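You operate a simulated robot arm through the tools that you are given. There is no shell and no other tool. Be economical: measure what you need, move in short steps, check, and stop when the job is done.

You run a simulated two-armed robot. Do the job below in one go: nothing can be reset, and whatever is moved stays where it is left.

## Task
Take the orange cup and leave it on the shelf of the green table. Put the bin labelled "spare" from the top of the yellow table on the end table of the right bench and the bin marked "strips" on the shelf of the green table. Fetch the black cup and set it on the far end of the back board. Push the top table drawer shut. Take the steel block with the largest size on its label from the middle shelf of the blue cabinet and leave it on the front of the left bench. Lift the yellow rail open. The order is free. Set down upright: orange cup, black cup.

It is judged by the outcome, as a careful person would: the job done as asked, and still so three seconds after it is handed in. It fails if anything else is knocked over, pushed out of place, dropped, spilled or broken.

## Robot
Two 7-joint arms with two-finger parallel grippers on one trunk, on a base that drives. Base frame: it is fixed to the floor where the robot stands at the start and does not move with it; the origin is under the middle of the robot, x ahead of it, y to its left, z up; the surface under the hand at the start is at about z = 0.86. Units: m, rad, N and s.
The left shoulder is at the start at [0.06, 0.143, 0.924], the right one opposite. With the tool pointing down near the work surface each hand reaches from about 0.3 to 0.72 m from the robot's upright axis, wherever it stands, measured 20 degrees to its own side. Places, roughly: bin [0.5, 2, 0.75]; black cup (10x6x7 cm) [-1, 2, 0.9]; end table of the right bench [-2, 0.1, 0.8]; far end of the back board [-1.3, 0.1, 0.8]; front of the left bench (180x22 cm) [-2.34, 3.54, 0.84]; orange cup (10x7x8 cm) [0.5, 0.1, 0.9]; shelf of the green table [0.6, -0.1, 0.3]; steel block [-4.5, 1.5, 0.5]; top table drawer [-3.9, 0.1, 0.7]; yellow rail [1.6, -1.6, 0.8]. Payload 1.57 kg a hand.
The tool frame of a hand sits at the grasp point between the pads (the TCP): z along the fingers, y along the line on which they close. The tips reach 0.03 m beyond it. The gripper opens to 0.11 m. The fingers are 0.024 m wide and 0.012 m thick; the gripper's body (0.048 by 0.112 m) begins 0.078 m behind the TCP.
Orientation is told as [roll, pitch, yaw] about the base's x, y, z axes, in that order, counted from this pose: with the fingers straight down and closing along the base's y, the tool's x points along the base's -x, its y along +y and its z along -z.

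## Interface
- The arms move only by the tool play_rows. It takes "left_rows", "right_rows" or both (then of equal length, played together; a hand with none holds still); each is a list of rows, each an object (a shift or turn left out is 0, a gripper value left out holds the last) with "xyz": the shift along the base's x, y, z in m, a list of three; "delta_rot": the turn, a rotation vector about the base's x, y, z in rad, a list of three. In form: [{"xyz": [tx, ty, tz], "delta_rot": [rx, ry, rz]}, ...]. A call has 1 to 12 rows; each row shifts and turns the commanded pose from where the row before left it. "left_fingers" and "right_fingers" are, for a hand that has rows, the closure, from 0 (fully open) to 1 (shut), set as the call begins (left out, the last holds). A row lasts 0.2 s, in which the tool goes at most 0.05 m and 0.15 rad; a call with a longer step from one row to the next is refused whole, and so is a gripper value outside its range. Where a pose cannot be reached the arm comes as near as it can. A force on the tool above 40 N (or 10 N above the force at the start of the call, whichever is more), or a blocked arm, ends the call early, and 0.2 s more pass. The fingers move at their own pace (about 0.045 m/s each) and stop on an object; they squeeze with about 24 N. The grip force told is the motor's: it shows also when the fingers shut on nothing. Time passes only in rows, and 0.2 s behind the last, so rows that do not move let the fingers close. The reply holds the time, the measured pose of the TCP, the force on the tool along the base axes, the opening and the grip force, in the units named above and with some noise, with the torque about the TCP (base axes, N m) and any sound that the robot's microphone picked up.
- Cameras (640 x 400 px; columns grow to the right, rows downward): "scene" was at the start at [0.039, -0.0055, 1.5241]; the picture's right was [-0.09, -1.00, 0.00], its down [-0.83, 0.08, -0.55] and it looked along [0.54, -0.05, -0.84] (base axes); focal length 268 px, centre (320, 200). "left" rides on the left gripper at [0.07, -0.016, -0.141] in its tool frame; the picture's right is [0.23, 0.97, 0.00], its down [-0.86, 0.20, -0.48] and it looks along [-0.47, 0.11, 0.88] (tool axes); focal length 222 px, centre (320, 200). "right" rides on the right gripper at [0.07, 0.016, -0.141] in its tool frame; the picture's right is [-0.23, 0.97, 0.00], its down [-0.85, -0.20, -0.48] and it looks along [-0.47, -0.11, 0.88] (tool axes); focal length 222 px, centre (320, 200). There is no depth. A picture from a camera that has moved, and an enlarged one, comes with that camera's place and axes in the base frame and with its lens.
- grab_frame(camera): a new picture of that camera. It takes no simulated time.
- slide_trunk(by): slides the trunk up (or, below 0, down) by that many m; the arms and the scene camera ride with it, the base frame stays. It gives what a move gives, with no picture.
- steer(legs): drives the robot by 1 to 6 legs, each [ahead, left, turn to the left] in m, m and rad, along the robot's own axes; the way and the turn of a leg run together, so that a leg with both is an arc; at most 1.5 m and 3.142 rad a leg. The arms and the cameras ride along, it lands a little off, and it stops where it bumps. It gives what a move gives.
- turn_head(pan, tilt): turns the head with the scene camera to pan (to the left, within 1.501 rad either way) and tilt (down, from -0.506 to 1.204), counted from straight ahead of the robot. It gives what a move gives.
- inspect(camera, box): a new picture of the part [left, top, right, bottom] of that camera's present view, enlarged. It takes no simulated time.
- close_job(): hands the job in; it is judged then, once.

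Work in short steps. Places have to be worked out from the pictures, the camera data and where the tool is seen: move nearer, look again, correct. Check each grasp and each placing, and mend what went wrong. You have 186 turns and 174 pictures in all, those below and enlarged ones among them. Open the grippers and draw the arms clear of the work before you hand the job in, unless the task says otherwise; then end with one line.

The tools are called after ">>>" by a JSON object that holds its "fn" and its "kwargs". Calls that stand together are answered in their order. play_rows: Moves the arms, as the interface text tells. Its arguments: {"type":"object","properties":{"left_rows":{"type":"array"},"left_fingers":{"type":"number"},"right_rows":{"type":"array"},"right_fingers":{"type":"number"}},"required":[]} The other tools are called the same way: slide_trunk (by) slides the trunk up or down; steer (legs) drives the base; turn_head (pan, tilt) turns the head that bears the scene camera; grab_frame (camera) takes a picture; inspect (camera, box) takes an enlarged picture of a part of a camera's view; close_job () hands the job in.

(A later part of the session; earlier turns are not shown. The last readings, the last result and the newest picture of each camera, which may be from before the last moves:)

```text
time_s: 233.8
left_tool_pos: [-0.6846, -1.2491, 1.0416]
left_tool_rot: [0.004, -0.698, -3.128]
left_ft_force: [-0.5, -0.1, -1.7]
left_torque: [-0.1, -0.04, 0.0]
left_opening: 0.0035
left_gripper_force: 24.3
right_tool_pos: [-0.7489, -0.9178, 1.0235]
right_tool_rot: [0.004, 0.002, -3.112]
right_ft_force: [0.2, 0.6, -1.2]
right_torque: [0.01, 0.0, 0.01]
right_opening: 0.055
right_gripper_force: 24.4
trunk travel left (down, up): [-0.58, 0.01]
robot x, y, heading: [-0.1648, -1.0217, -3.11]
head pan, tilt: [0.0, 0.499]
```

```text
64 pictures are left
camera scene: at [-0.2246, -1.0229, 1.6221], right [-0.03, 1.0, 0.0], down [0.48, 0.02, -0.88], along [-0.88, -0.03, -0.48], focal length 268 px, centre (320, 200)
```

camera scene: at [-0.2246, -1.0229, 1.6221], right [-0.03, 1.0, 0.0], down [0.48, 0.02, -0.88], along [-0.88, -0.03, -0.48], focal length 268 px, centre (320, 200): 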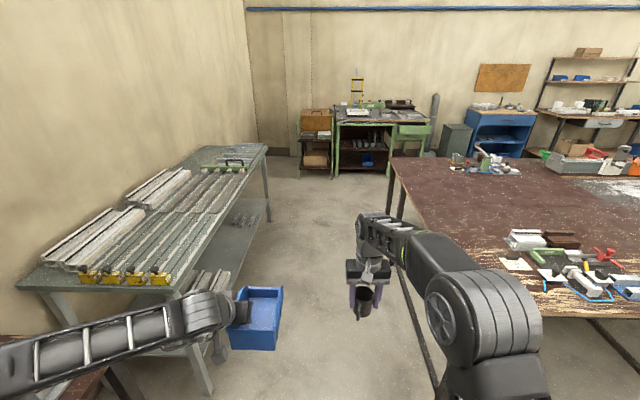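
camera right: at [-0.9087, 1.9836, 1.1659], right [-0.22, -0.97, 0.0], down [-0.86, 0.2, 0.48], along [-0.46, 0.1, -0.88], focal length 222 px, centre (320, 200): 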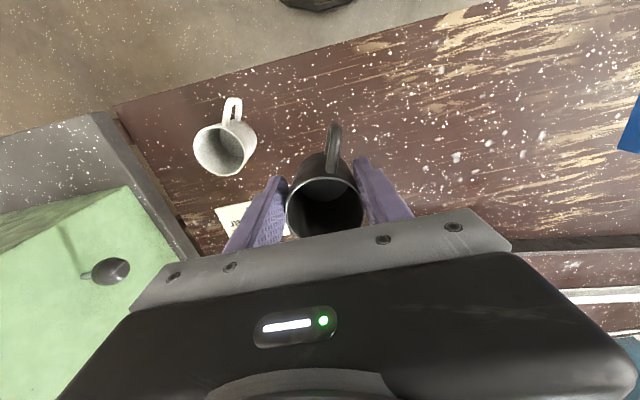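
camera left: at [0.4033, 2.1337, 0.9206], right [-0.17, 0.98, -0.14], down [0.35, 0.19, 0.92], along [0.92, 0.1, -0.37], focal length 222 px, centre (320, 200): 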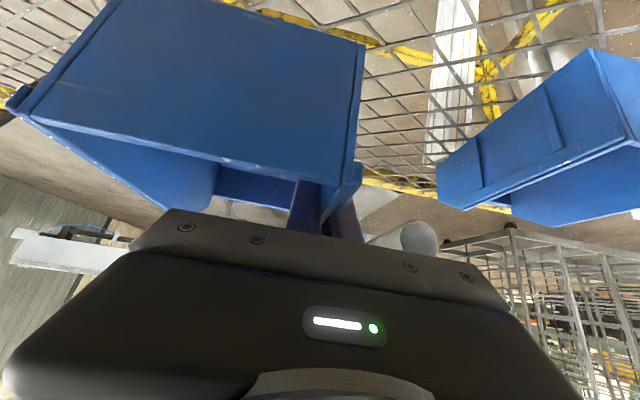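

The corridor is about 1.05 m wide. I drive west in two legs and look.

>>> {"fn": "steer", "kwargs": {"legs": [[1.0, -0.03, -0.03], [0.8, 0, 0]]}}

>>> {"fn": "turn_head", "kwargs": {"pan": -1.0, "tilt": 0.6}}

>>> {"fn": "grab_frame", "kwargs": {"camera": "scene"}}

```text
time_s: 243.0
left_tool_pos: [-2.5255, -1.2062, 1.0412]
left_tool_rot: [0.007, -0.697, 3.116]
left_ft_force: [0.2, -0.1, -1.5]
left_torque: [-0.08, -0.04, -0.04]
left_opening: 0.0037
left_gripper_force: 24.2
right_tool_pos: [-2.5777, -0.874, 1.023]
right_tool_rot: [0.004, 0.004, 3.13]
right_ft_force: [0.4, 0.1, -1.6]
right_torque: [-0.03, -0.06, -0.01]
right_opening: 0.0548
right_gripper_force: 24.3
trunk travel left (down, up): [-0.58, 0.01]
robot x, y, heading: [-1.9949, -1.0014, 3.131]
head pan, tilt: [0.0, 0.499]
```

```text
time_s: 244.3
left_tool_pos: [-2.526, -1.2065, 1.041]
left_tool_rot: [0.007, -0.698, 3.115]
left_ft_force: [-0.8, 0.6, -0.5]
left_torque: [-0.06, -0.01, -0.04]
left_opening: 0.004
left_gripper_force: 24.3
right_tool_pos: [-2.5755, -0.874, 1.0236]
right_tool_rot: [0.002, 0.001, 3.132]
right_ft_force: [-0.4, -0.4, -0.5]
right_torque: [0.01, -0.05, -0.01]
right_opening: 0.0547
right_gripper_force: 24.3
trunk travel left (down, up): [-0.58, 0.01]
robot x, y, heading: [-1.9939, -1.0024, 3.132]
head pan, tilt: [-1.0, 0.6]
```

```text
63 pictures are left
camera scene: at [-2.0128, -0.9262, 1.6131], right [0.85, 0.53, 0.0], down [0.3, -0.48, -0.83], along [-0.44, 0.7, -0.56], focal length 268 px, centre (320, 200)
```

scene: 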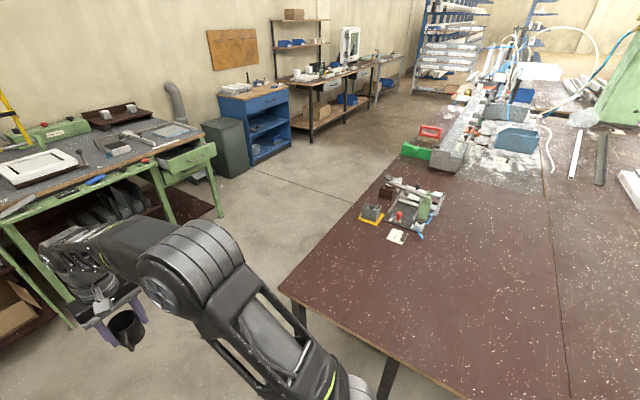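

I turn to face the bench end and shift right so the bin will land clear of the fixture at (-2.2, 0.1).

>>> {"fn": "steer", "kwargs": {"legs": [[0, 0, -1.561], [0.14, -0.22, 0]]}}

>>> {"fn": "turn_head", "kwargs": {"pan": 0.1, "tilt": 0.75}}

>>> {"fn": "grab_frame", "kwargs": {"camera": "scene"}}

```text
time_s: 250.0
left_tool_pos: [-1.9822, -0.3331, 1.0407]
left_tool_rot: [0.006, -0.696, 1.556]
left_ft_force: [0.1, 0.6, -1.2]
left_torque: [0.03, 0.1, 0.0]
left_opening: 0.0036
left_gripper_force: 24.1
right_tool_pos: [-1.6497, -0.2785, 1.0228]
right_tool_rot: [0.005, 0.003, 1.575]
right_ft_force: [-0.3, 0.3, -0.4]
right_torque: [-0.02, 0.02, 0.0]
right_opening: 0.0549
right_gripper_force: 23.7
trunk travel left (down, up): [-0.58, 0.01]
robot x, y, heading: [-1.7703, -0.8644, 1.578]
head pan, tilt: [-1.0, 0.6]
```

```text
time_s: 251.3
left_tool_pos: [-1.9833, -0.3338, 1.0406]
left_tool_rot: [0.008, -0.698, 1.556]
left_ft_force: [0.3, 0.5, -1.4]
left_torque: [0.02, 0.06, -0.04]
left_opening: 0.0034
left_gripper_force: 23.7
right_tool_pos: [-1.6506, -0.2784, 1.023]
right_tool_rot: [0.004, 0.005, 1.575]
right_ft_force: [-1.0, -0.2, -0.9]
right_torque: [0.0, 0.02, -0.04]
right_opening: 0.0544
right_gripper_force: 23.8
trunk travel left (down, up): [-0.58, 0.01]
robot x, y, heading: [-1.7713, -0.8621, 1.573]
head pan, tilt: [0.099, 0.75]
```

```text
62 pictures are left
camera scene: at [-1.7814, -0.8083, 1.6002], right [0.99, 0.1, 0.0], down [0.07, -0.68, -0.73], along [-0.08, 0.73, -0.68], focal length 268 px, centre (320, 200)
```

scene: 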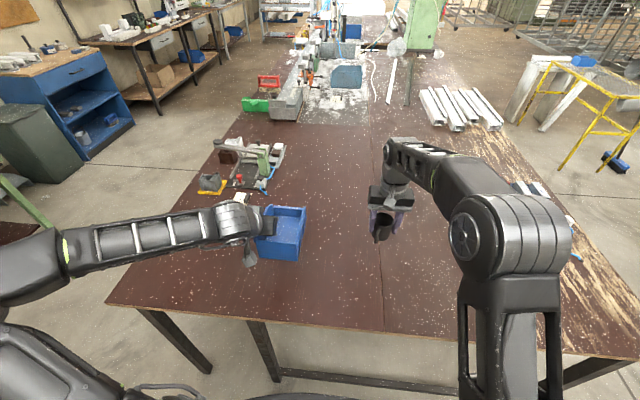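

Clear board ahead. I extend the left hand 0.17 m and lower the bin.

>>> {"fn": "play_rows", "kwargs": {"left_rows": [{"xyz": [0, 0.03, -0.01]}, {"xyz": [0, 0.035, -0.015]}, {"xyz": [0, 0.035, -0.02]}, {"xyz": [0, 0.035, -0.02]}, {"xyz": [0, 0.03, -0.02]}, {"xyz": [0, 0.01, -0.02]}]}}

>>> {"fn": "grab_frame", "kwargs": {"camera": "left"}}

>>> {"fn": "inspect", "kwargs": {"camera": "scene", "box": [180, 110, 420, 290]}}

```text
time_s: 252.7
left_tool_pos: [-1.9832, -0.1591, 0.9347]
left_tool_rot: [0.008, -0.698, 1.554]
left_ft_force: [-0.7, 0.8, -1.7]
left_torque: [-0.03, 0.08, 0.03]
left_opening: 0.0041
left_gripper_force: 23.9
right_tool_pos: [-1.6512, -0.2797, 1.0224]
right_tool_rot: [0.003, 0.004, 1.574]
right_ft_force: [-0.5, 0.2, -1.3]
right_torque: [-0.03, 0.0, 0.02]
right_opening: 0.0549
right_gripper_force: 23.9
trunk travel left (down, up): [-0.58, 0.01]
robot x, y, heading: [-1.7724, -0.8631, 1.573]
head pan, tilt: [0.099, 0.75]
```

```text
61 pictures are left
camera left: at [-1.9672, -0.3052, 0.9973], right [-0.98, -0.16, -0.14], down [-0.19, 0.35, 0.92], along [-0.1, 0.92, -0.37], focal length 222 px, centre (320, 200)
```

left: 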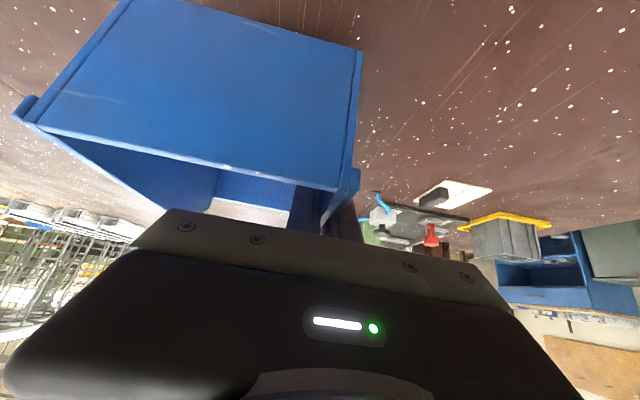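

```text
2.22 times, centred on (300, 200) of scene
camera zoom: at [-1.7816, -0.808, 1.6002], right [0.99, 0.1, 0.0], down [0.07, -0.68, -0.73], along [-0.08, 0.73, -0.68], focal length 595 px, centre (364, 200)
```

zoom: 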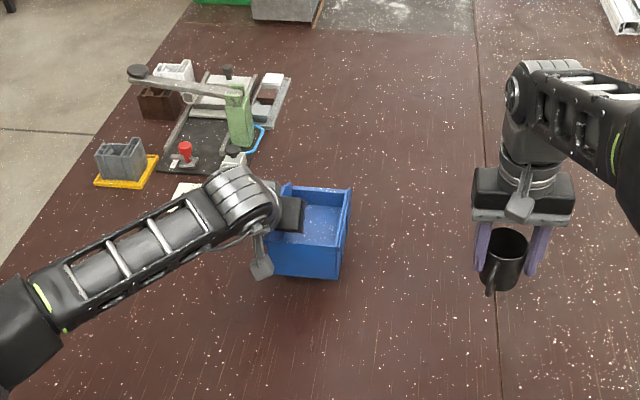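

Clear of the fixture. Lower in small steps until contact.

>>> {"fn": "play_rows", "kwargs": {"left_rows": [{"xyz": [0, 0, -0.012]}, {"xyz": [0, 0, -0.008]}, {"xyz": [0, 0, -0.005]}, {"xyz": [0, 0, -0.003]}]}}

```text
time_s: 253.7
left_tool_pos: [-1.9842, -0.1595, 0.9091]
left_tool_rot: [0.008, -0.7, 1.558]
left_ft_force: [0.2, 0.5, -1.5]
left_torque: [-0.02, 0.08, -0.01]
left_opening: 0.0038
left_gripper_force: 24.0
right_tool_pos: [-1.6509, -0.2777, 1.0237]
right_tool_rot: [0.004, 0.004, 1.573]
right_ft_force: [-0.4, -0.5, -0.4]
right_torque: [-0.03, -0.01, 0.0]
right_opening: 0.0547
right_gripper_force: 24.2
trunk travel left (down, up): [-0.58, 0.01]
robot x, y, heading: [-1.7751, -0.8615, 1.572]
head pan, tilt: [0.099, 0.75]
```

>>> {"fn": "play_rows", "kwargs": {"left_rows": [{"xyz": [0, 0, -0.004]}, {"xyz": [0, 0, -0.004]}, {"xyz": [0, 0, -0.003]}]}}

```text
time_s: 254.5
left_tool_pos: [-1.9841, -0.158, 0.8967]
left_tool_rot: [0.007, -0.696, 1.555]
left_ft_force: [0.5, -0.1, -1.6]
left_torque: [0.01, 0.05, -0.03]
left_opening: 0.004
left_gripper_force: 24.4
right_tool_pos: [-1.6506, -0.2778, 1.023]
right_tool_rot: [0.004, 0.005, 1.572]
right_ft_force: [0.2, 0.0, -1.1]
right_torque: [-0.02, 0.01, 0.0]
right_opening: 0.055
right_gripper_force: 24.3
trunk travel left (down, up): [-0.58, 0.01]
robot x, y, heading: [-1.7752, -0.8623, 1.57]
head pan, tilt: [0.099, 0.75]
```

Still no contact (the board may be nearer z=0.80–0.85). Continue in small steps.

>>> {"fn": "play_rows", "kwargs": {"left_rows": [{"xyz": [0, 0, -0.005]}, {"xyz": [0, 0, -0.005]}, {"xyz": [0, 0, -0.005]}]}}

>>> {"fn": "grab_frame", "kwargs": {"camera": "left"}}

```text
time_s: 255.3
left_tool_pos: [-1.9832, -0.1566, 0.8854]
left_tool_rot: [0.005, -0.704, 1.556]
left_ft_force: [-4.4, 0.7, 10.7]
left_torque: [-0.83, -0.59, -0.29]
left_opening: 0.0037
left_gripper_force: 24.3
right_tool_pos: [-1.6513, -0.279, 1.0235]
right_tool_rot: [0.004, 0.002, 1.572]
right_ft_force: [0.1, -0.4, -1.2]
right_torque: [0.0, 0.0, -0.02]
right_opening: 0.0549
right_gripper_force: 23.6
trunk travel left (down, up): [-0.58, 0.01]
robot x, y, heading: [-1.7738, -0.8636, 1.577]
head pan, tilt: [0.099, 0.75]
```

```text
59 pictures are left
camera left: at [-1.9674, -0.3032, 0.9471], right [-0.98, -0.16, -0.14], down [-0.19, 0.35, 0.92], along [-0.1, 0.92, -0.37], focal length 222 px, centre (320, 200)
```

left: 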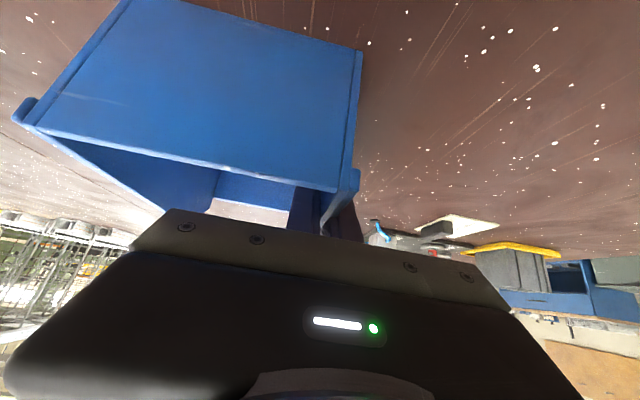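

Contact with 11 N; surface ≈0.838. One more small press, then release and withdraw along the axis.

>>> {"fn": "play_rows", "kwargs": {"left_rows": [{"xyz": [0, 0, -0.002]}, {}]}}

>>> {"fn": "play_rows", "kwargs": {"left_rows": [{}, {}, {}, {}], "left_fingers": 0.5}}

>>> {"fn": "play_rows", "kwargs": {"left_rows": [{"xyz": [0, -0.012, 0.015]}, {"xyz": [0, -0.02, 0.024]}, {"xyz": [0, -0.025, 0.03]}, {"xyz": [0, -0.025, 0.03]}, {"xyz": [0, -0.03, 0.03]}, {"xyz": [0, -0.03, 0.02]}]}}

>>> {"fn": "grab_frame", "kwargs": {"camera": "scene"}}

```text
time_s: 255.9
left_tool_pos: [-1.9819, -0.158, 0.8812]
left_tool_rot: [0.006, -0.702, 1.556]
left_ft_force: [-5.4, 3.7, 18.1]
left_torque: [-0.04, -0.52, 0.29]
left_opening: 0.004
left_gripper_force: 24.3
right_tool_pos: [-1.6516, -0.2796, 1.024]
right_tool_rot: [0.005, 0.004, 1.573]
right_ft_force: [-0.5, -0.5, -1.0]
right_torque: [-0.02, -0.04, -0.04]
right_opening: 0.0549
right_gripper_force: 24.2
trunk travel left (down, up): [-0.58, 0.01]
robot x, y, heading: [-1.7739, -0.8622, 1.574]
head pan, tilt: [0.099, 0.75]
```

```text
time_s: 256.9
left_tool_pos: [-1.9822, -0.1573, 0.8808]
left_tool_rot: [0.005, -0.698, 1.555]
left_ft_force: [0.0, -0.3, 0.4]
left_torque: [0.0, -0.01, 0.0]
left_opening: 0.055
left_gripper_force: 0.0
right_tool_pos: [-1.6507, -0.2793, 1.0224]
right_tool_rot: [0.002, 0.005, 1.574]
right_ft_force: [-0.3, 0.5, -0.8]
right_torque: [-0.02, 0.02, -0.01]
right_opening: 0.0547
right_gripper_force: 24.0
trunk travel left (down, up): [-0.58, 0.01]
robot x, y, heading: [-1.7719, -0.8586, 1.577]
head pan, tilt: [0.099, 0.75]
```

```text
time_s: 258.3
left_tool_pos: [-1.9831, -0.3035, 1.0283]
left_tool_rot: [0.006, -0.698, 1.556]
left_ft_force: [0.2, 0.0, 0.0]
left_torque: [0.0, 0.01, 0.0]
left_opening: 0.055
left_gripper_force: 0.2
right_tool_pos: [-1.6502, -0.2793, 1.023]
right_tool_rot: [0.003, 0.001, 1.572]
right_ft_force: [1.0, 0.0, -0.8]
right_torque: [0.01, -0.01, 0.03]
right_opening: 0.0546
right_gripper_force: 23.4
trunk travel left (down, up): [-0.58, 0.01]
robot x, y, heading: [-1.7742, -0.8592, 1.575]
head pan, tilt: [0.099, 0.75]
```

```text
58 pictures are left
camera scene: at [-1.7811, -0.8095, 1.6002], right [0.99, 0.1, 0.0], down [0.07, -0.68, -0.73], along [-0.08, 0.73, -0.68], focal length 268 px, centre (320, 200)
```

scene: 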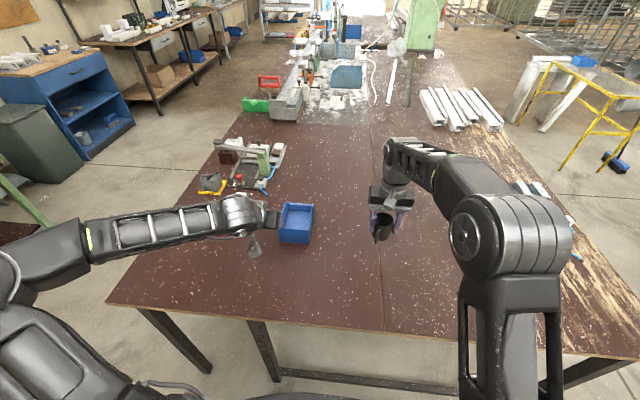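

Spare bin stands on the end table. Now the black cup: shift right 0.2 m and look at the free area on the other board.

>>> {"fn": "steer", "kwargs": {"legs": [[0.04, -0.2, 0]]}}

>>> {"fn": "turn_head", "kwargs": {"pan": -0.1, "tilt": 0.8}}

>>> {"fn": "grab_frame", "kwargs": {"camera": "scene"}}

>>> {"fn": "grab_frame", "kwargs": {"camera": "right"}}

```text
time_s: 259.9
left_tool_pos: [-1.7736, -0.2609, 1.0275]
left_tool_rot: [0.008, -0.699, 1.554]
left_ft_force: [0.4, -0.2, -0.2]
left_torque: [0.0, 0.04, 0.04]
left_opening: 0.0549
left_gripper_force: 0.0
right_tool_pos: [-1.44, -0.2399, 1.0228]
right_tool_rot: [0.006, 0.004, 1.569]
right_ft_force: [0.7, -0.1, -1.0]
right_torque: [-0.01, 0.04, 0.02]
right_opening: 0.0551
right_gripper_force: 24.0
trunk travel left (down, up): [-0.58, 0.01]
robot x, y, heading: [-1.5625, -0.8193, 1.573]
head pan, tilt: [0.099, 0.75]
```

```text
time_s: 260.7
left_tool_pos: [-1.7744, -0.2612, 1.0286]
left_tool_rot: [0.005, -0.698, 1.555]
left_ft_force: [-0.1, 0.6, 0.5]
left_torque: [-0.04, -0.01, 0.0]
left_opening: 0.0547
left_gripper_force: 0.1
right_tool_pos: [-1.4405, -0.2389, 1.0244]
right_tool_rot: [0.005, 0.004, 1.569]
right_ft_force: [0.4, -0.1, -0.8]
right_torque: [0.04, 0.0, -0.01]
right_opening: 0.055
right_gripper_force: 23.9
trunk travel left (down, up): [-0.58, 0.01]
robot x, y, heading: [-1.5582, -0.8242, 1.571]
head pan, tilt: [-0.099, 0.799]
```

```text
57 pictures are left
camera scene: at [-1.5562, -0.7708, 1.5962], right [1.0, -0.1, 0.0], down [-0.07, -0.71, -0.7], along [0.07, 0.69, -0.72], focal length 268 px, centre (320, 200)
```

scene: 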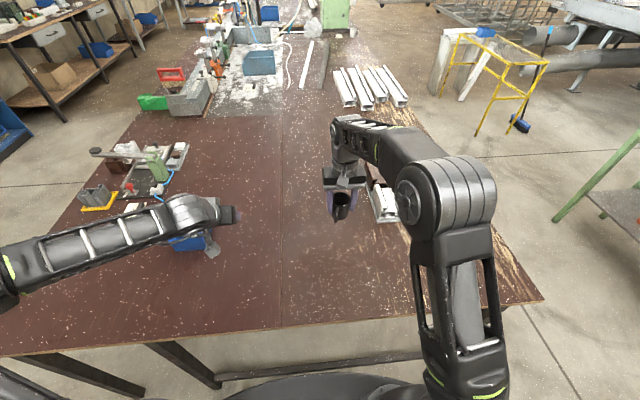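

```text
56 pictures are left
camera right: at [-1.4564, -0.3094, 1.1655], right [-0.97, 0.23, 0.0], down [0.2, 0.86, 0.48], along [0.11, 0.46, -0.88], focal length 222 px, centre (320, 200)
```

right: 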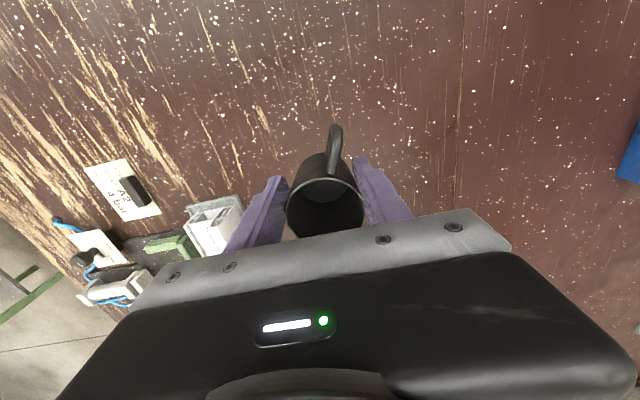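

Fixture's nearest block is at x≈-1.28, so (-1.44, -0.15) is clear. I extend a bit and lower the cup.

>>> {"fn": "play_rows", "kwargs": {"right_rows": [{"xyz": [0, 0.03, -0.01]}, {"xyz": [0, 0.03, -0.02]}, {"xyz": [0, 0.03, -0.03]}, {"xyz": [0, 0, -0.025]}, {"xyz": [0, 0, -0.015]}]}}

>>> {"fn": "play_rows", "kwargs": {"right_rows": [{"xyz": [0, 0, -0.006]}, {"xyz": [0, 0, -0.005]}, {"xyz": [0, 0, -0.004]}]}}

>>> {"fn": "grab_frame", "kwargs": {"camera": "right"}}

```text
time_s: 261.9
left_tool_pos: [-1.7731, -0.2607, 1.0277]
left_tool_rot: [0.007, -0.696, 1.553]
left_ft_force: [0.8, 0.4, -0.1]
left_torque: [0.0, 0.04, -0.03]
left_opening: 0.0553
left_gripper_force: 0.0
right_tool_pos: [-1.4408, -0.1484, 0.9227]
right_tool_rot: [0.004, 0.003, 1.569]
right_ft_force: [0.1, -0.9, -1.2]
right_torque: [-0.04, 0.01, 0.0]
right_opening: 0.0548
right_gripper_force: 24.3
trunk travel left (down, up): [-0.58, 0.01]
robot x, y, heading: [-1.5648, -0.8236, 1.57]
head pan, tilt: [-0.099, 0.799]
```

```text
time_s: 262.7
left_tool_pos: [-1.7731, -0.2615, 1.0282]
left_tool_rot: [0.005, -0.698, 1.553]
left_ft_force: [-0.7, -0.6, 0.1]
left_torque: [-0.01, -0.04, 0.01]
left_opening: 0.0549
left_gripper_force: 0.0
right_tool_pos: [-1.4394, -0.1478, 0.9076]
right_tool_rot: [0.003, 0.001, 1.569]
right_ft_force: [0.3, 0.1, -0.4]
right_torque: [0.02, 0.04, -0.01]
right_opening: 0.0548
right_gripper_force: 23.9
trunk travel left (down, up): [-0.58, 0.01]
robot x, y, heading: [-1.565, -0.8283, 1.568]
head pan, tilt: [-0.099, 0.799]
```

```text
55 pictures are left
camera right: at [-1.4556, -0.2182, 1.0505], right [-0.97, 0.23, 0.0], down [0.2, 0.86, 0.48], along [0.11, 0.46, -0.88], focal length 222 px, centre (320, 200)
```

right: 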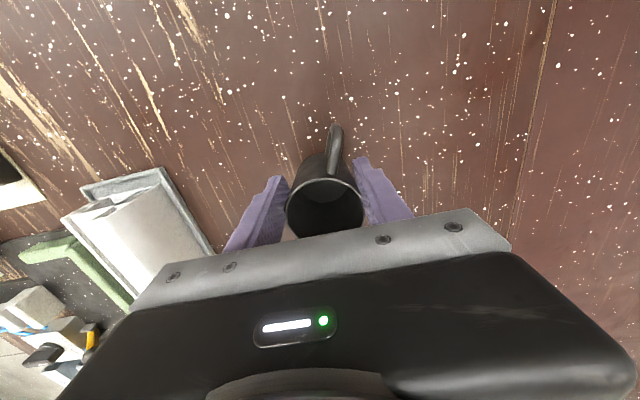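

Continue lowering in small steps; I'll open only partially because the white block is near on the right.

>>> {"fn": "play_rows", "kwargs": {"right_rows": [{"xyz": [0, 0, -0.004]}, {"xyz": [0, 0, -0.004]}, {"xyz": [0, 0, -0.003]}]}}

```text
time_s: 263.5
left_tool_pos: [-1.7733, -0.2637, 1.0292]
left_tool_rot: [0.006, -0.698, 1.554]
left_ft_force: [0.4, 0.1, 0.2]
left_torque: [0.01, 0.03, 0.0]
left_opening: 0.0549
left_gripper_force: 0.0
right_tool_pos: [-1.4401, -0.1493, 0.8995]
right_tool_rot: [0.003, -0.002, 1.568]
right_ft_force: [1.3, 2.4, 15.3]
right_torque: [0.17, -0.02, 0.04]
right_opening: 0.0549
right_gripper_force: 23.9
trunk travel left (down, up): [-0.58, 0.01]
robot x, y, heading: [-1.5626, -0.826, 1.572]
head pan, tilt: [-0.099, 0.799]
```

Contact (15 N). Release partially and rise straight up.

>>> {"fn": "play_rows", "kwargs": {"right_rows": [{}, {}, {}], "right_fingers": 0.27}}

>>> {"fn": "play_rows", "kwargs": {"right_rows": [{"xyz": [0, 0, 0.015]}, {"xyz": [0, 0, 0.03]}, {"xyz": [0, 0, 0.03]}, {"xyz": [0, 0, 0.03]}, {"xyz": [0, -0.03, 0.02]}, {"xyz": [0, -0.04, 0]}, {"xyz": [0, -0.04, 0]}]}}

>>> {"fn": "grab_frame", "kwargs": {"camera": "scene"}}

>>> {"fn": "grab_frame", "kwargs": {"camera": "right"}}

```text
time_s: 264.3
left_tool_pos: [-1.7735, -0.2618, 1.027]
left_tool_rot: [0.005, -0.698, 1.553]
left_ft_force: [0.1, 0.3, -0.2]
left_torque: [0.03, 0.01, -0.01]
left_opening: 0.0551
left_gripper_force: 0.0
right_tool_pos: [-1.4397, -0.1491, 0.8967]
right_tool_rot: [0.003, 0.004, 1.568]
right_ft_force: [-0.4, -0.4, -0.6]
right_torque: [0.0, -0.03, 0.02]
right_opening: 0.0803
right_gripper_force: 0.1
trunk travel left (down, up): [-0.58, 0.01]
robot x, y, heading: [-1.5641, -0.8193, 1.572]
head pan, tilt: [-0.099, 0.799]
```

```text
time_s: 265.9
left_tool_pos: [-1.7738, -0.2633, 1.0288]
left_tool_rot: [0.006, -0.698, 1.554]
left_ft_force: [-0.2, 0.5, -0.4]
left_torque: [-0.01, 0.02, 0.0]
left_opening: 0.0549
left_gripper_force: 0.0
right_tool_pos: [-1.4411, -0.2604, 1.0246]
right_tool_rot: [0.004, 0.001, 1.569]
right_ft_force: [-0.8, 0.3, 0.8]
right_torque: [0.05, 0.01, 0.0]
right_opening: 0.0805
right_gripper_force: 0.0
trunk travel left (down, up): [-0.58, 0.01]
robot x, y, heading: [-1.5622, -0.822, 1.574]
head pan, tilt: [-0.099, 0.799]
```

```text
54 pictures are left
camera scene: at [-1.5557, -0.7722, 1.5962], right [1.0, -0.1, 0.0], down [-0.07, -0.71, -0.7], along [0.07, 0.69, -0.72], focal length 268 px, centre (320, 200)
```

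scene: 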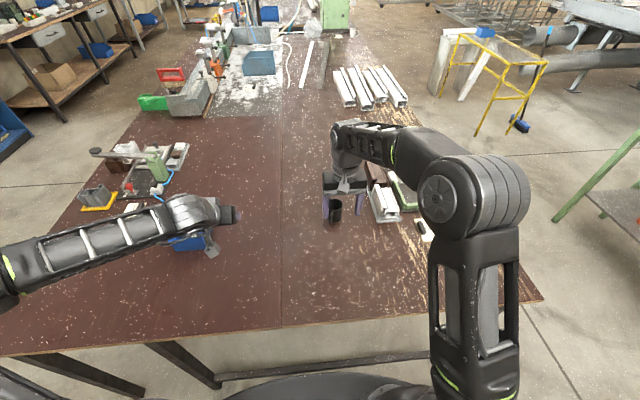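

```text
53 pictures are left
camera right: at [-1.4571, -0.3305, 1.1659], right [-0.97, 0.23, 0.0], down [0.2, 0.86, 0.48], along [0.11, 0.46, -0.88], focal length 222 px, centre (320, 200)
```

right: 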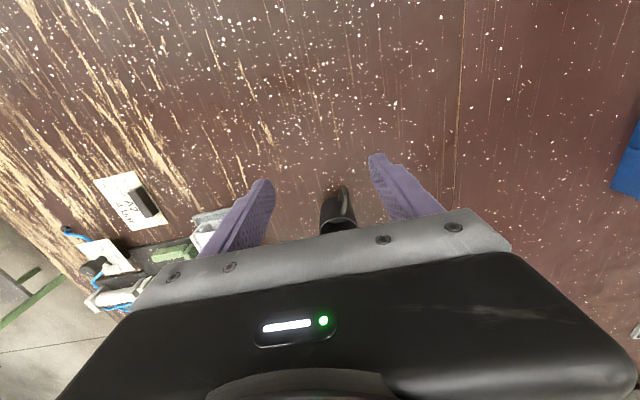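

Black cup is upright on the board. Next the drawer: back away, turn left to face west and approach the green desk.

>>> {"fn": "steer", "kwargs": {"legs": [[-0.17, 0, 0], [0, 0, 1.57], [1.2, 0, 0], [0, -0.7, 0]]}}

>>> {"fn": "turn_head", "kwargs": {"pan": 0, "tilt": 0.55}}

>>> {"fn": "grab_frame", "kwargs": {"camera": "scene"}}

```text
time_s: 280.3
left_tool_pos: [-3.3504, -0.5013, 1.0281]
left_tool_rot: [0.006, -0.698, -3.128]
left_ft_force: [0.2, 1.0, -0.3]
left_torque: [-0.01, 0.02, 0.0]
left_opening: 0.0549
left_gripper_force: 0.1
right_tool_pos: [-3.3631, -0.1685, 1.0233]
right_tool_rot: [0.003, 0.004, -3.112]
right_ft_force: [0.1, -0.1, 0.1]
right_torque: [-0.01, -0.02, -0.01]
right_opening: 0.08
right_gripper_force: 0.0
trunk travel left (down, up): [-0.58, 0.01]
robot x, y, heading: [-2.7975, -0.2708, -3.107]
head pan, tilt: [-0.099, 0.799]
```

```text
time_s: 281.1
left_tool_pos: [-3.3508, -0.5018, 1.0285]
left_tool_rot: [0.004, -0.699, -3.128]
left_ft_force: [0.0, 0.2, -0.3]
left_torque: [0.0, -0.02, -0.02]
left_opening: 0.055
left_gripper_force: 0.0
right_tool_pos: [-3.3635, -0.1684, 1.023]
right_tool_rot: [0.002, 0.004, -3.112]
right_ft_force: [0.4, -0.1, -0.5]
right_torque: [0.01, 0.01, 0.03]
right_opening: 0.0804
right_gripper_force: 0.0
trunk travel left (down, up): [-0.58, 0.01]
robot x, y, heading: [-2.7964, -0.2732, -3.108]
head pan, tilt: [0.0, 0.55]
```

```text
52 pictures are left
camera scene: at [-2.8576, -0.2745, 1.6175], right [-0.03, 1.0, 0.0], down [0.52, 0.02, -0.85], along [-0.85, -0.03, -0.52], focal length 268 px, centre (320, 200)
```

scene: 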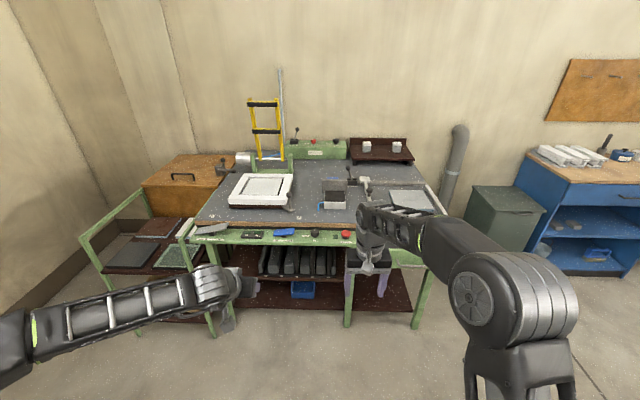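

The arm hides the drawer. I shift right and look again.

>>> {"fn": "steer", "kwargs": {"legs": [[0, -0.6, -0.03]]}}

>>> {"fn": "turn_head", "kwargs": {"pan": 0.15, "tilt": 0.65}}

>>> {"fn": "grab_frame", "kwargs": {"camera": "scene"}}

```text
time_s: 284.5
left_tool_pos: [-3.3696, 0.1105, 1.028]
left_tool_rot: [0.006, -0.698, 3.135]
left_ft_force: [-0.3, -0.3, -0.4]
left_torque: [0.0, -0.03, 0.01]
left_opening: 0.0552
left_gripper_force: 0.2
right_tool_pos: [-3.3737, 0.4419, 1.0225]
right_tool_rot: [0.003, 0.002, -3.13]
right_ft_force: [-0.3, 0.2, -0.2]
right_torque: [-0.01, -0.04, -0.02]
right_opening: 0.0805
right_gripper_force: 0.0
trunk travel left (down, up): [-0.58, 0.01]
robot x, y, heading: [-2.8113, 0.3259, -3.125]
head pan, tilt: [0.0, 0.55]
```

```text
time_s: 285.2
left_tool_pos: [-3.3683, 0.1097, 1.0279]
left_tool_rot: [0.007, -0.698, 3.134]
left_ft_force: [-0.1, -0.4, -0.2]
left_torque: [-0.02, 0.03, 0.03]
left_opening: 0.0549
left_gripper_force: 0.2
right_tool_pos: [-3.3742, 0.4428, 1.0235]
right_tool_rot: [0.003, 0.002, -3.131]
right_ft_force: [0.6, 0.0, -0.1]
right_torque: [0.03, 0.01, -0.02]
right_opening: 0.0803
right_gripper_force: 0.1
trunk travel left (down, up): [-0.58, 0.01]
robot x, y, heading: [-2.8107, 0.3251, -3.129]
head pan, tilt: [0.15, 0.649]
```

```text
51 pictures are left
camera scene: at [-2.867, 0.3139, 1.6088], right [-0.16, 0.99, 0.0], down [0.6, 0.1, -0.8], along [-0.79, -0.13, -0.6], focal length 268 px, centre (320, 200)
```

scene: 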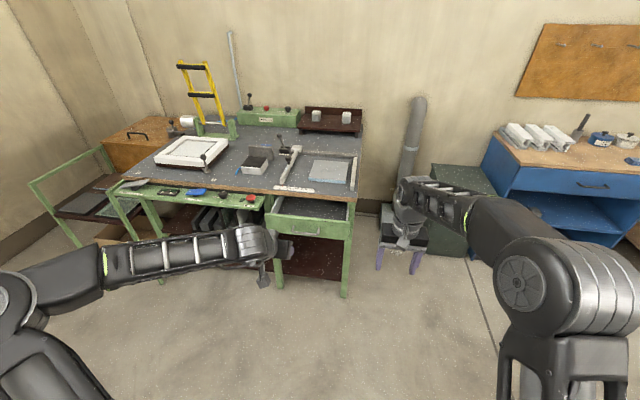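

>>> {"fn": "inspect", "kwargs": {"camera": "scene", "box": [230, 160, 390, 300]}}

```text
2.86 times, centred on (310, 230) of scene
camera zoom: at [-2.867, 0.3139, 1.6088], right [-0.16, 0.99, 0.0], down [0.6, 0.1, -0.8], along [-0.79, -0.13, -0.6], focal length 765 px, centre (349, 114)
```

zoom: 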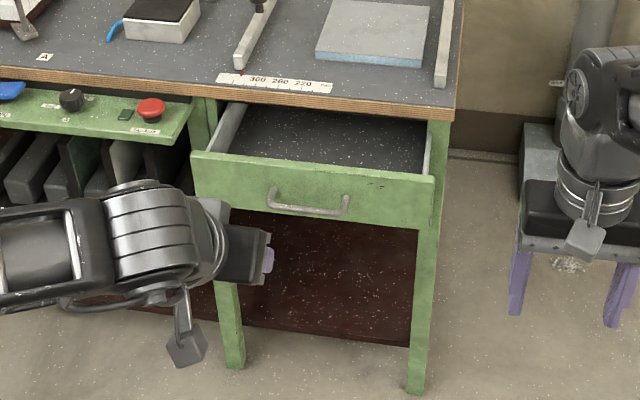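

Drawer front is at x≈-3.81, y≈0.1, z 0.65–0.77, pulled out. I'll push it with the closed left fist just above the handle. First shape the hands: left more horizontal and closed, right tucked back.

>>> {"fn": "play_rows", "kwargs": {"left_rows": [{"delta_rot": [0, 0.15, 0], "xyz": [0.02, 0, 0]}, {"delta_rot": [0, 0.15, 0], "xyz": [0.02, 0, 0]}, {"delta_rot": [0, 0.15, 0], "xyz": [0.02, 0, -0.02]}, {"delta_rot": [0, 0.15, 0], "xyz": [0.02, 0, -0.02]}, {"xyz": [0.01, 0, -0.02]}], "left_fingers": 1, "right_rows": [{"xyz": [0.03, 0.02, 0.01]}, {"xyz": [0.03, 0.02, 0.01]}, {"xyz": [0.03, 0.02, 0.01]}, {"xyz": [0.03, 0.02, 0.01]}, {"xyz": [0.02, 0.02, 0.01]}]}}

>>> {"fn": "slide_trunk", "kwargs": {"by": -0.2}}

>>> {"fn": "steer", "kwargs": {"legs": [[0.36, 0, -0.01]]}}

>>> {"fn": "grab_frame", "kwargs": {"camera": "scene"}}

>>> {"fn": "grab_frame", "kwargs": {"camera": "left"}}

```text
time_s: 286.4
left_tool_pos: [-3.3306, 0.1064, 0.9582]
left_tool_rot: [0.018, -1.298, 3.127]
left_ft_force: [-0.8, -0.1, 0.4]
left_torque: [0.01, 0.02, 0.01]
left_opening: 0.0
left_gripper_force: 21.4
left hand out of reach, approached as far as the arm can: row 3, 4
right_tool_pos: [-3.2326, 0.5406, 1.0745]
right_tool_rot: [0.004, 0.002, -3.13]
right_ft_force: [-0.2, 0.5, -0.8]
right_torque: [0.0, 0.04, -0.01]
right_opening: 0.0801
right_gripper_force: 0.0
trunk travel left (down, up): [-0.58, 0.01]
robot x, y, heading: [-2.8078, 0.3281, -3.132]
head pan, tilt: [0.15, 0.649]
```

```text
time_s: 288.6
left_tool_pos: [-3.3321, 0.1063, 0.7595]
left_tool_rot: [0.019, -1.296, 3.123]
left_ft_force: [-0.1, 0.2, 0.5]
left_torque: [0.0, -0.04, 0.02]
left_opening: 0.0
left_gripper_force: 21.7
right_tool_pos: [-3.2344, 0.5387, 0.8747]
right_tool_rot: [0.004, 0.003, -3.13]
right_ft_force: [0.5, 0.4, -0.2]
right_torque: [-0.03, -0.01, 0.01]
right_opening: 0.0804
right_gripper_force: 0.1
trunk travel left (down, up): [-0.38, 0.21]
robot x, y, heading: [-2.8096, 0.3238, -3.128]
head pan, tilt: [0.15, 0.649]
```

```text
time_s: 290.9
left_tool_pos: [-3.6903, 0.1081, 0.7598]
left_tool_rot: [0.019, -1.297, 3.112]
left_ft_force: [-0.5, 0.2, 0.0]
left_torque: [0.03, -0.02, -0.02]
left_opening: 0.0004
left_gripper_force: 21.1
right_tool_pos: [-3.588, 0.5441, 0.8735]
right_tool_rot: [0.003, 0.004, 3.138]
right_ft_force: [0.1, 0.0, -0.3]
right_torque: [-0.03, 0.03, 0.03]
right_opening: 0.0802
right_gripper_force: 0.1
trunk travel left (down, up): [-0.38, 0.21]
robot x, y, heading: [-3.1662, 0.323, -3.139]
head pan, tilt: [0.15, 0.649]
```

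```text
49 pictures are left
camera scene: at [-3.2227, 0.3124, 1.4087], right [-0.15, 0.99, 0.0], down [0.6, 0.09, -0.8], along [-0.79, -0.12, -0.6], focal length 268 px, centre (320, 200)
```

scene: 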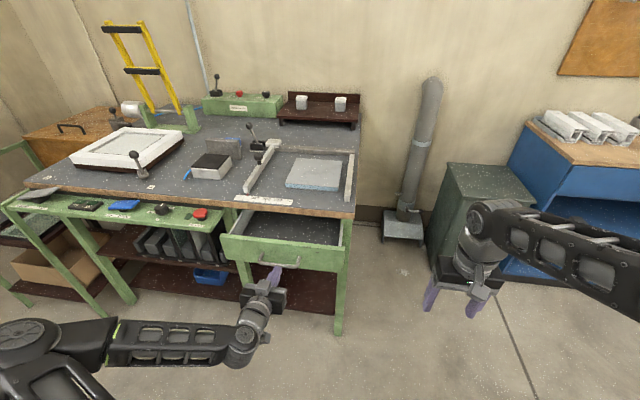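

```text
48 pictures are left
camera left: at [-3.5342, 0.1221, 0.7289], right [0.05, -0.98, -0.21], down [0.23, -0.2, 0.95], along [-0.97, -0.1, 0.21], focal length 222 px, centre (320, 200)
```

left: 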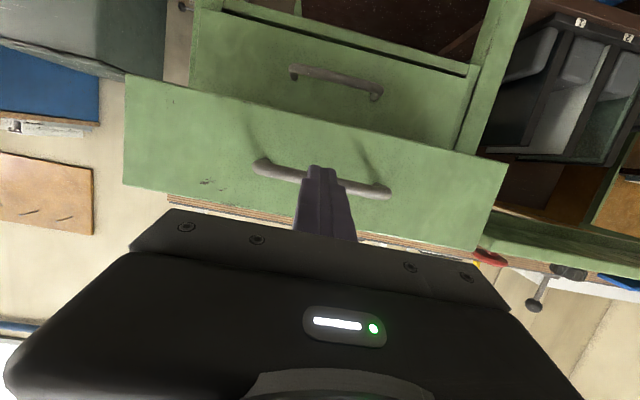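

The handle bar triangulates to about (-3.755, 0.10, 0.745); fingertips are 3 cm short of it and aligned. I push on the bar along -x.

>>> {"fn": "play_rows", "kwargs": {"left_rows": [{"xyz": [-0.015, -0.004, -0.007]}, {"xyz": [-0.02, 0, 0]}, {"xyz": [-0.02, 0, 0]}, {"xyz": [-0.025, 0, 0]}, {"xyz": [-0.025, 0, 0]}]}}

>>> {"fn": "grab_frame", "kwargs": {"camera": "left"}}

```text
time_s: 292.1
left_tool_pos: [-3.7959, 0.1047, 0.7516]
left_tool_rot: [0.021, -1.298, 3.11]
left_ft_force: [-0.2, -0.3, 0.3]
left_torque: [-0.01, -0.01, 0.01]
left_opening: 0.0002
left_gripper_force: 21.0
right_tool_pos: [-3.5871, 0.5444, 0.8745]
right_tool_rot: [0.004, 0.003, 3.139]
right_ft_force: [-0.1, 0.0, -0.9]
right_torque: [0.02, -0.01, -0.01]
right_opening: 0.0801
right_gripper_force: 0.0
trunk travel left (down, up): [-0.38, 0.21]
robot x, y, heading: [-3.1681, 0.3237, -3.142]
head pan, tilt: [0.15, 0.649]
```

```text
47 pictures are left
camera left: at [-3.6408, 0.1185, 0.7213], right [0.05, -0.98, -0.21], down [0.23, -0.2, 0.95], along [-0.97, -0.1, 0.21], focal length 222 px, centre (320, 200)
```

left: 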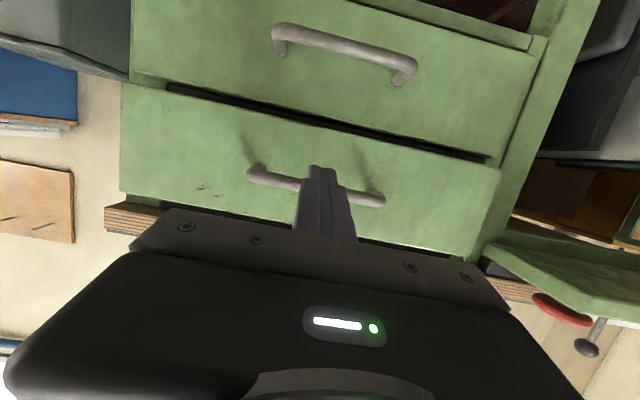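

The drawer slides in easily. Continue pushing until resistance.

>>> {"fn": "play_rows", "kwargs": {"left_rows": [{"xyz": [-0.02, 0, 0]}, {"xyz": [-0.02, 0, 0]}, {"xyz": [-0.02, 0, 0]}]}}

>>> {"fn": "grab_frame", "kwargs": {"camera": "left"}}

>>> {"fn": "grab_frame", "kwargs": {"camera": "scene"}}

```text
time_s: 292.8
left_tool_pos: [-3.8409, 0.104, 0.7377]
left_tool_rot: [-0.005, -1.274, 3.136]
left_ft_force: [-3.3, 0.6, -4.7]
left_torque: [-0.06, -0.14, 0.06]
left_opening: 0.0
left_gripper_force: 20.8
right_tool_pos: [-3.586, 0.5427, 0.8752]
right_tool_rot: [0.003, 0.003, 3.139]
right_ft_force: [-0.1, -0.5, -0.5]
right_torque: [0.01, -0.04, 0.0]
right_opening: 0.0803
right_gripper_force: 0.1
trunk travel left (down, up): [-0.38, 0.21]
robot x, y, heading: [-3.1685, 0.3224, -3.136]
head pan, tilt: [0.15, 0.649]
stopped in row 3 (left hand): the force on the tool passed its limit at 116 N (the readings are from after the stop); the commanded pose is now the measured one
```

```text
46 pictures are left
camera left: at [-3.6849, 0.1194, 0.7124], right [0.06, -0.97, -0.22], down [0.2, -0.2, 0.96], along [-0.98, -0.1, 0.19], focal length 222 px, centre (320, 200)
```

left: 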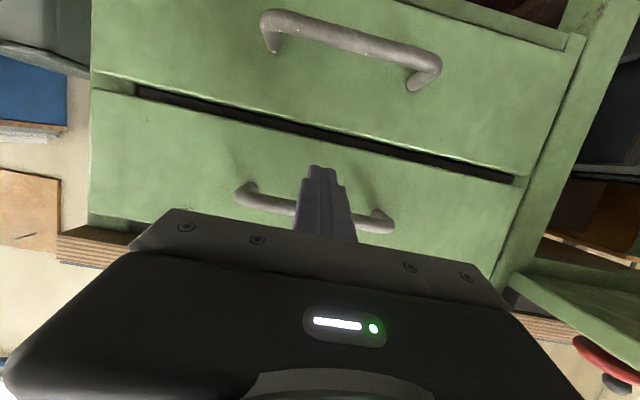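

```text
45 pictures are left
camera scene: at [-3.2221, 0.3126, 1.409], right [-0.15, 0.99, 0.0], down [0.6, 0.09, -0.8], along [-0.79, -0.12, -0.6], focal length 268 px, centre (320, 200)
```

scene: 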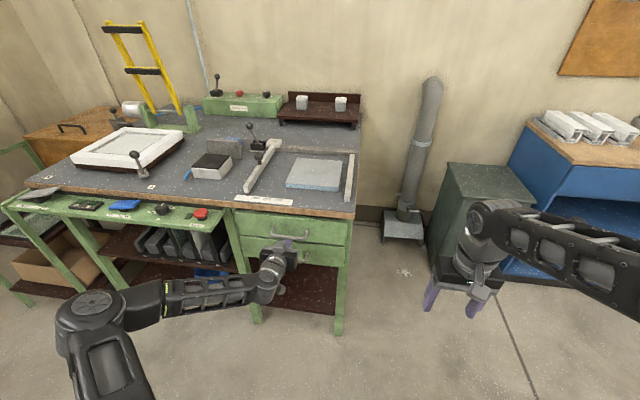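

Stop reached — the drawer is shut. Withdraw and verify.

>>> {"fn": "play_rows", "kwargs": {"left_rows": [{"xyz": [0.02, 0, 0]}, {"xyz": [0.04, 0, 0]}, {"xyz": [0.04, 0, 0]}]}}

>>> {"fn": "steer", "kwargs": {"legs": [[-0.2, 0, 0]]}}

>>> {"fn": "inspect", "kwargs": {"camera": "scene", "box": [200, 160, 380, 300]}}

>>> {"fn": "turn_head", "kwargs": {"pan": -0.8, "tilt": 0.5}}

>>> {"fn": "grab_frame", "kwargs": {"camera": "scene"}}

```text
time_s: 293.6
left_tool_pos: [-3.7428, 0.1054, 0.7425]
left_tool_rot: [-0.002, -1.275, 3.132]
left_ft_force: [-0.4, -0.5, 0.2]
left_torque: [0.01, 0.01, 0.01]
left_opening: 0.0
left_gripper_force: 21.9
right_tool_pos: [-3.5875, 0.5434, 0.8743]
right_tool_rot: [0.003, 0.003, 3.14]
right_ft_force: [-0.6, 0.4, -0.5]
right_torque: [0.01, 0.02, 0.02]
right_opening: 0.0802
right_gripper_force: 0.0
trunk travel left (down, up): [-0.38, 0.21]
robot x, y, heading: [-3.1645, 0.3251, -3.139]
head pan, tilt: [0.15, 0.649]
```

```text
time_s: 295.2
left_tool_pos: [-3.544, 0.1048, 0.742]
left_tool_rot: [-0.004, -1.277, 3.131]
left_ft_force: [-0.2, 0.5, -0.5]
left_torque: [0.02, -0.04, 0.01]
left_opening: 0.0001
left_gripper_force: 21.0
right_tool_pos: [-3.3881, 0.5443, 0.8759]
right_tool_rot: [0.005, 0.001, 3.137]
right_ft_force: [0.1, 0.4, -0.3]
right_torque: [0.01, 0.02, 0.01]
right_opening: 0.0801
right_gripper_force: 0.1
trunk travel left (down, up): [-0.38, 0.21]
robot x, y, heading: [-2.9658, 0.3234, 3.142]
head pan, tilt: [0.15, 0.649]
```

```text
2.86 times, centred on (290, 230) of scene
camera zoom: at [-3.0226, 0.3125, 1.4088], right [-0.15, 0.99, 0.0], down [0.6, 0.09, -0.8], along [-0.79, -0.12, -0.6], focal length 765 px, centre (406, 114)
```

zoom: 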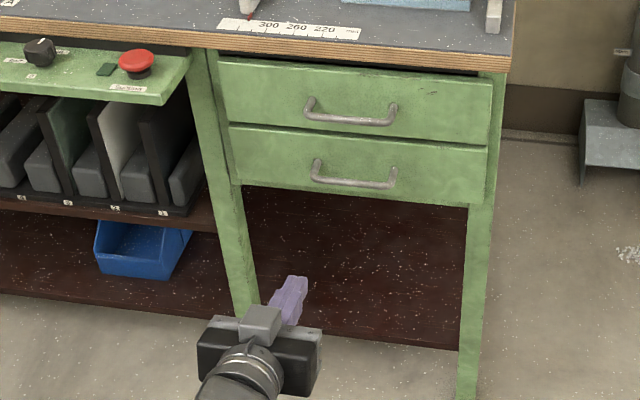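

```text
time_s: 296.4
left_tool_pos: [-3.5443, 0.1053, 0.7405]
left_tool_rot: [-0.004, -1.275, 3.132]
left_ft_force: [0.5, -0.5, -0.4]
left_torque: [-0.01, -0.02, 0.01]
left_opening: 0.0
left_gripper_force: 21.3
right_tool_pos: [-3.3877, 0.5443, 0.8734]
right_tool_rot: [0.003, 0.004, 3.138]
right_ft_force: [0.3, -0.6, 0.8]
right_torque: [0.02, -0.01, 0.02]
right_opening: 0.0802
right_gripper_force: 0.0
trunk travel left (down, up): [-0.38, 0.21]
robot x, y, heading: [-2.9665, 0.3241, 3.145]
head pan, tilt: [-0.799, 0.499]
```

```text
43 pictures are left
camera scene: at [-3.0008, 0.3906, 1.4221], right [0.72, 0.7, 0.0], down [0.33, -0.34, -0.88], along [-0.61, 0.63, -0.48], focal length 268 px, centre (320, 200)
```

scene: 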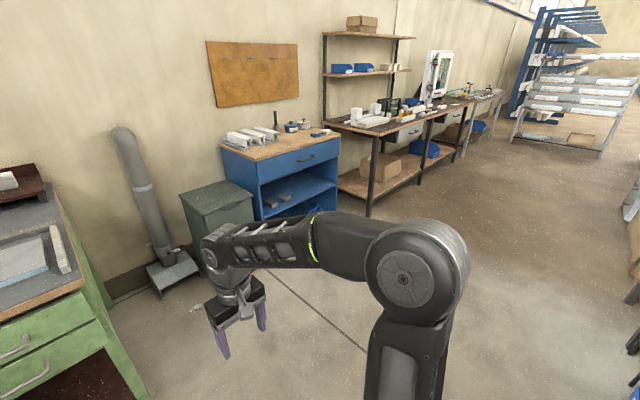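

Drawer is closed. Now to the blue cabinet: strafe right to y≈1.4 and look at its middle shelf.

>>> {"fn": "steer", "kwargs": {"legs": [[0, -1.2, 0], [0.3, 0, 0]]}}

>>> {"fn": "turn_head", "kwargs": {"pan": 0.1, "tilt": 0.6}}

>>> {"fn": "grab_frame", "kwargs": {"camera": "scene"}}

```text
time_s: 304.2
left_tool_pos: [-3.8318, 1.3227, 0.7414]
left_tool_rot: [-0.003, -1.276, 3.116]
left_ft_force: [-0.3, 0.5, 0.9]
left_torque: [0.02, 0.03, 0.02]
left_opening: 0.0001
left_gripper_force: 21.1
right_tool_pos: [-3.669, 1.7581, 0.8739]
right_tool_rot: [0.004, 0.004, 3.123]
right_ft_force: [0.8, -0.3, -0.4]
right_torque: [-0.02, -0.03, 0.0]
right_opening: 0.0801
right_gripper_force: 0.0
trunk travel left (down, up): [-0.38, 0.21]
robot x, y, heading: [-3.2523, 1.5304, 3.131]
head pan, tilt: [-0.799, 0.499]
```

```text
time_s: 305.4
left_tool_pos: [-3.8309, 1.3213, 0.7415]
left_tool_rot: [-0.003, -1.276, 3.119]
left_ft_force: [0.1, -0.4, 0.8]
left_torque: [0.03, 0.02, 0.01]
left_opening: 0.0
left_gripper_force: 21.4
right_tool_pos: [-3.6691, 1.7578, 0.8743]
right_tool_rot: [0.004, 0.004, 3.123]
right_ft_force: [-1.0, -0.5, -0.3]
right_torque: [-0.02, -0.01, -0.02]
right_opening: 0.0803
right_gripper_force: 0.1
trunk travel left (down, up): [-0.38, 0.21]
robot x, y, heading: [-3.2504, 1.5339, 3.13]
head pan, tilt: [0.099, 0.6]
```

```text
42 pictures are left
camera scene: at [-3.3096, 1.5256, 1.4131], right [-0.08, 1.0, 0.0], down [0.56, 0.05, -0.83], along [-0.82, -0.07, -0.56], focal length 268 px, centre (320, 200)
```

scene: 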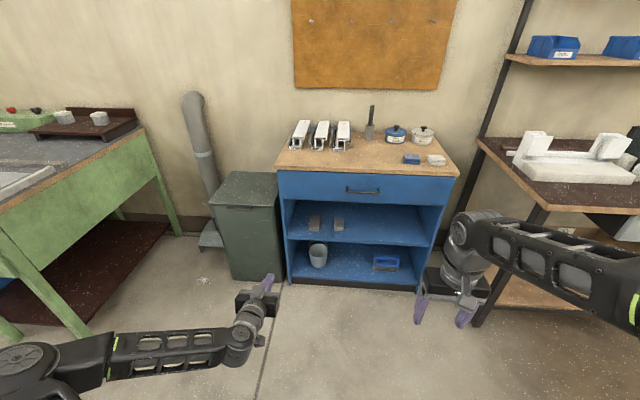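

>>> {"fn": "inspect", "kwargs": {"camera": "scene", "box": [290, 200, 370, 250]}}

>>> {"fn": "inspect", "kwargs": {"camera": "scene", "box": [270, 160, 460, 290]}}

```text
8.00 times, centred on (330, 225) of scene
camera zoom: at [-3.3096, 1.5256, 1.4131], right [-0.08, 1.0, 0.0], down [0.56, 0.05, -0.83], along [-0.82, -0.07, -0.56], focal length 2141 px, centre (240, 0)
```

zoom: 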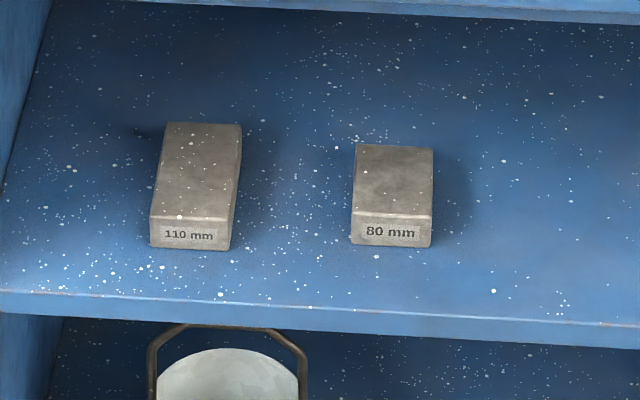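

```text
3.08 times, centred on (365, 225) of scene
camera zoom: at [-3.3096, 1.5256, 1.4131], right [-0.08, 1.0, 0.0], down [0.56, 0.05, -0.83], along [-0.82, -0.07, -0.56], focal length 824 px, centre (182, 123)
```

zoom: 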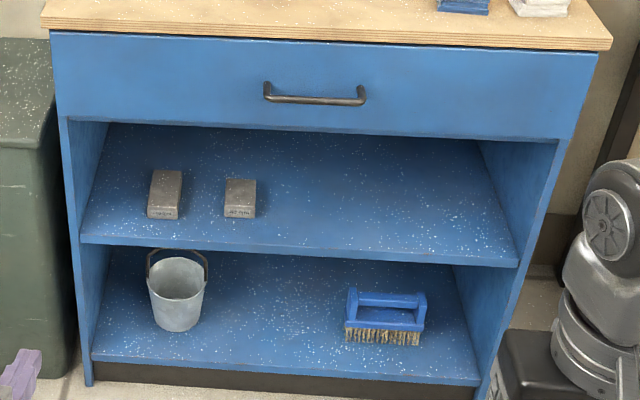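

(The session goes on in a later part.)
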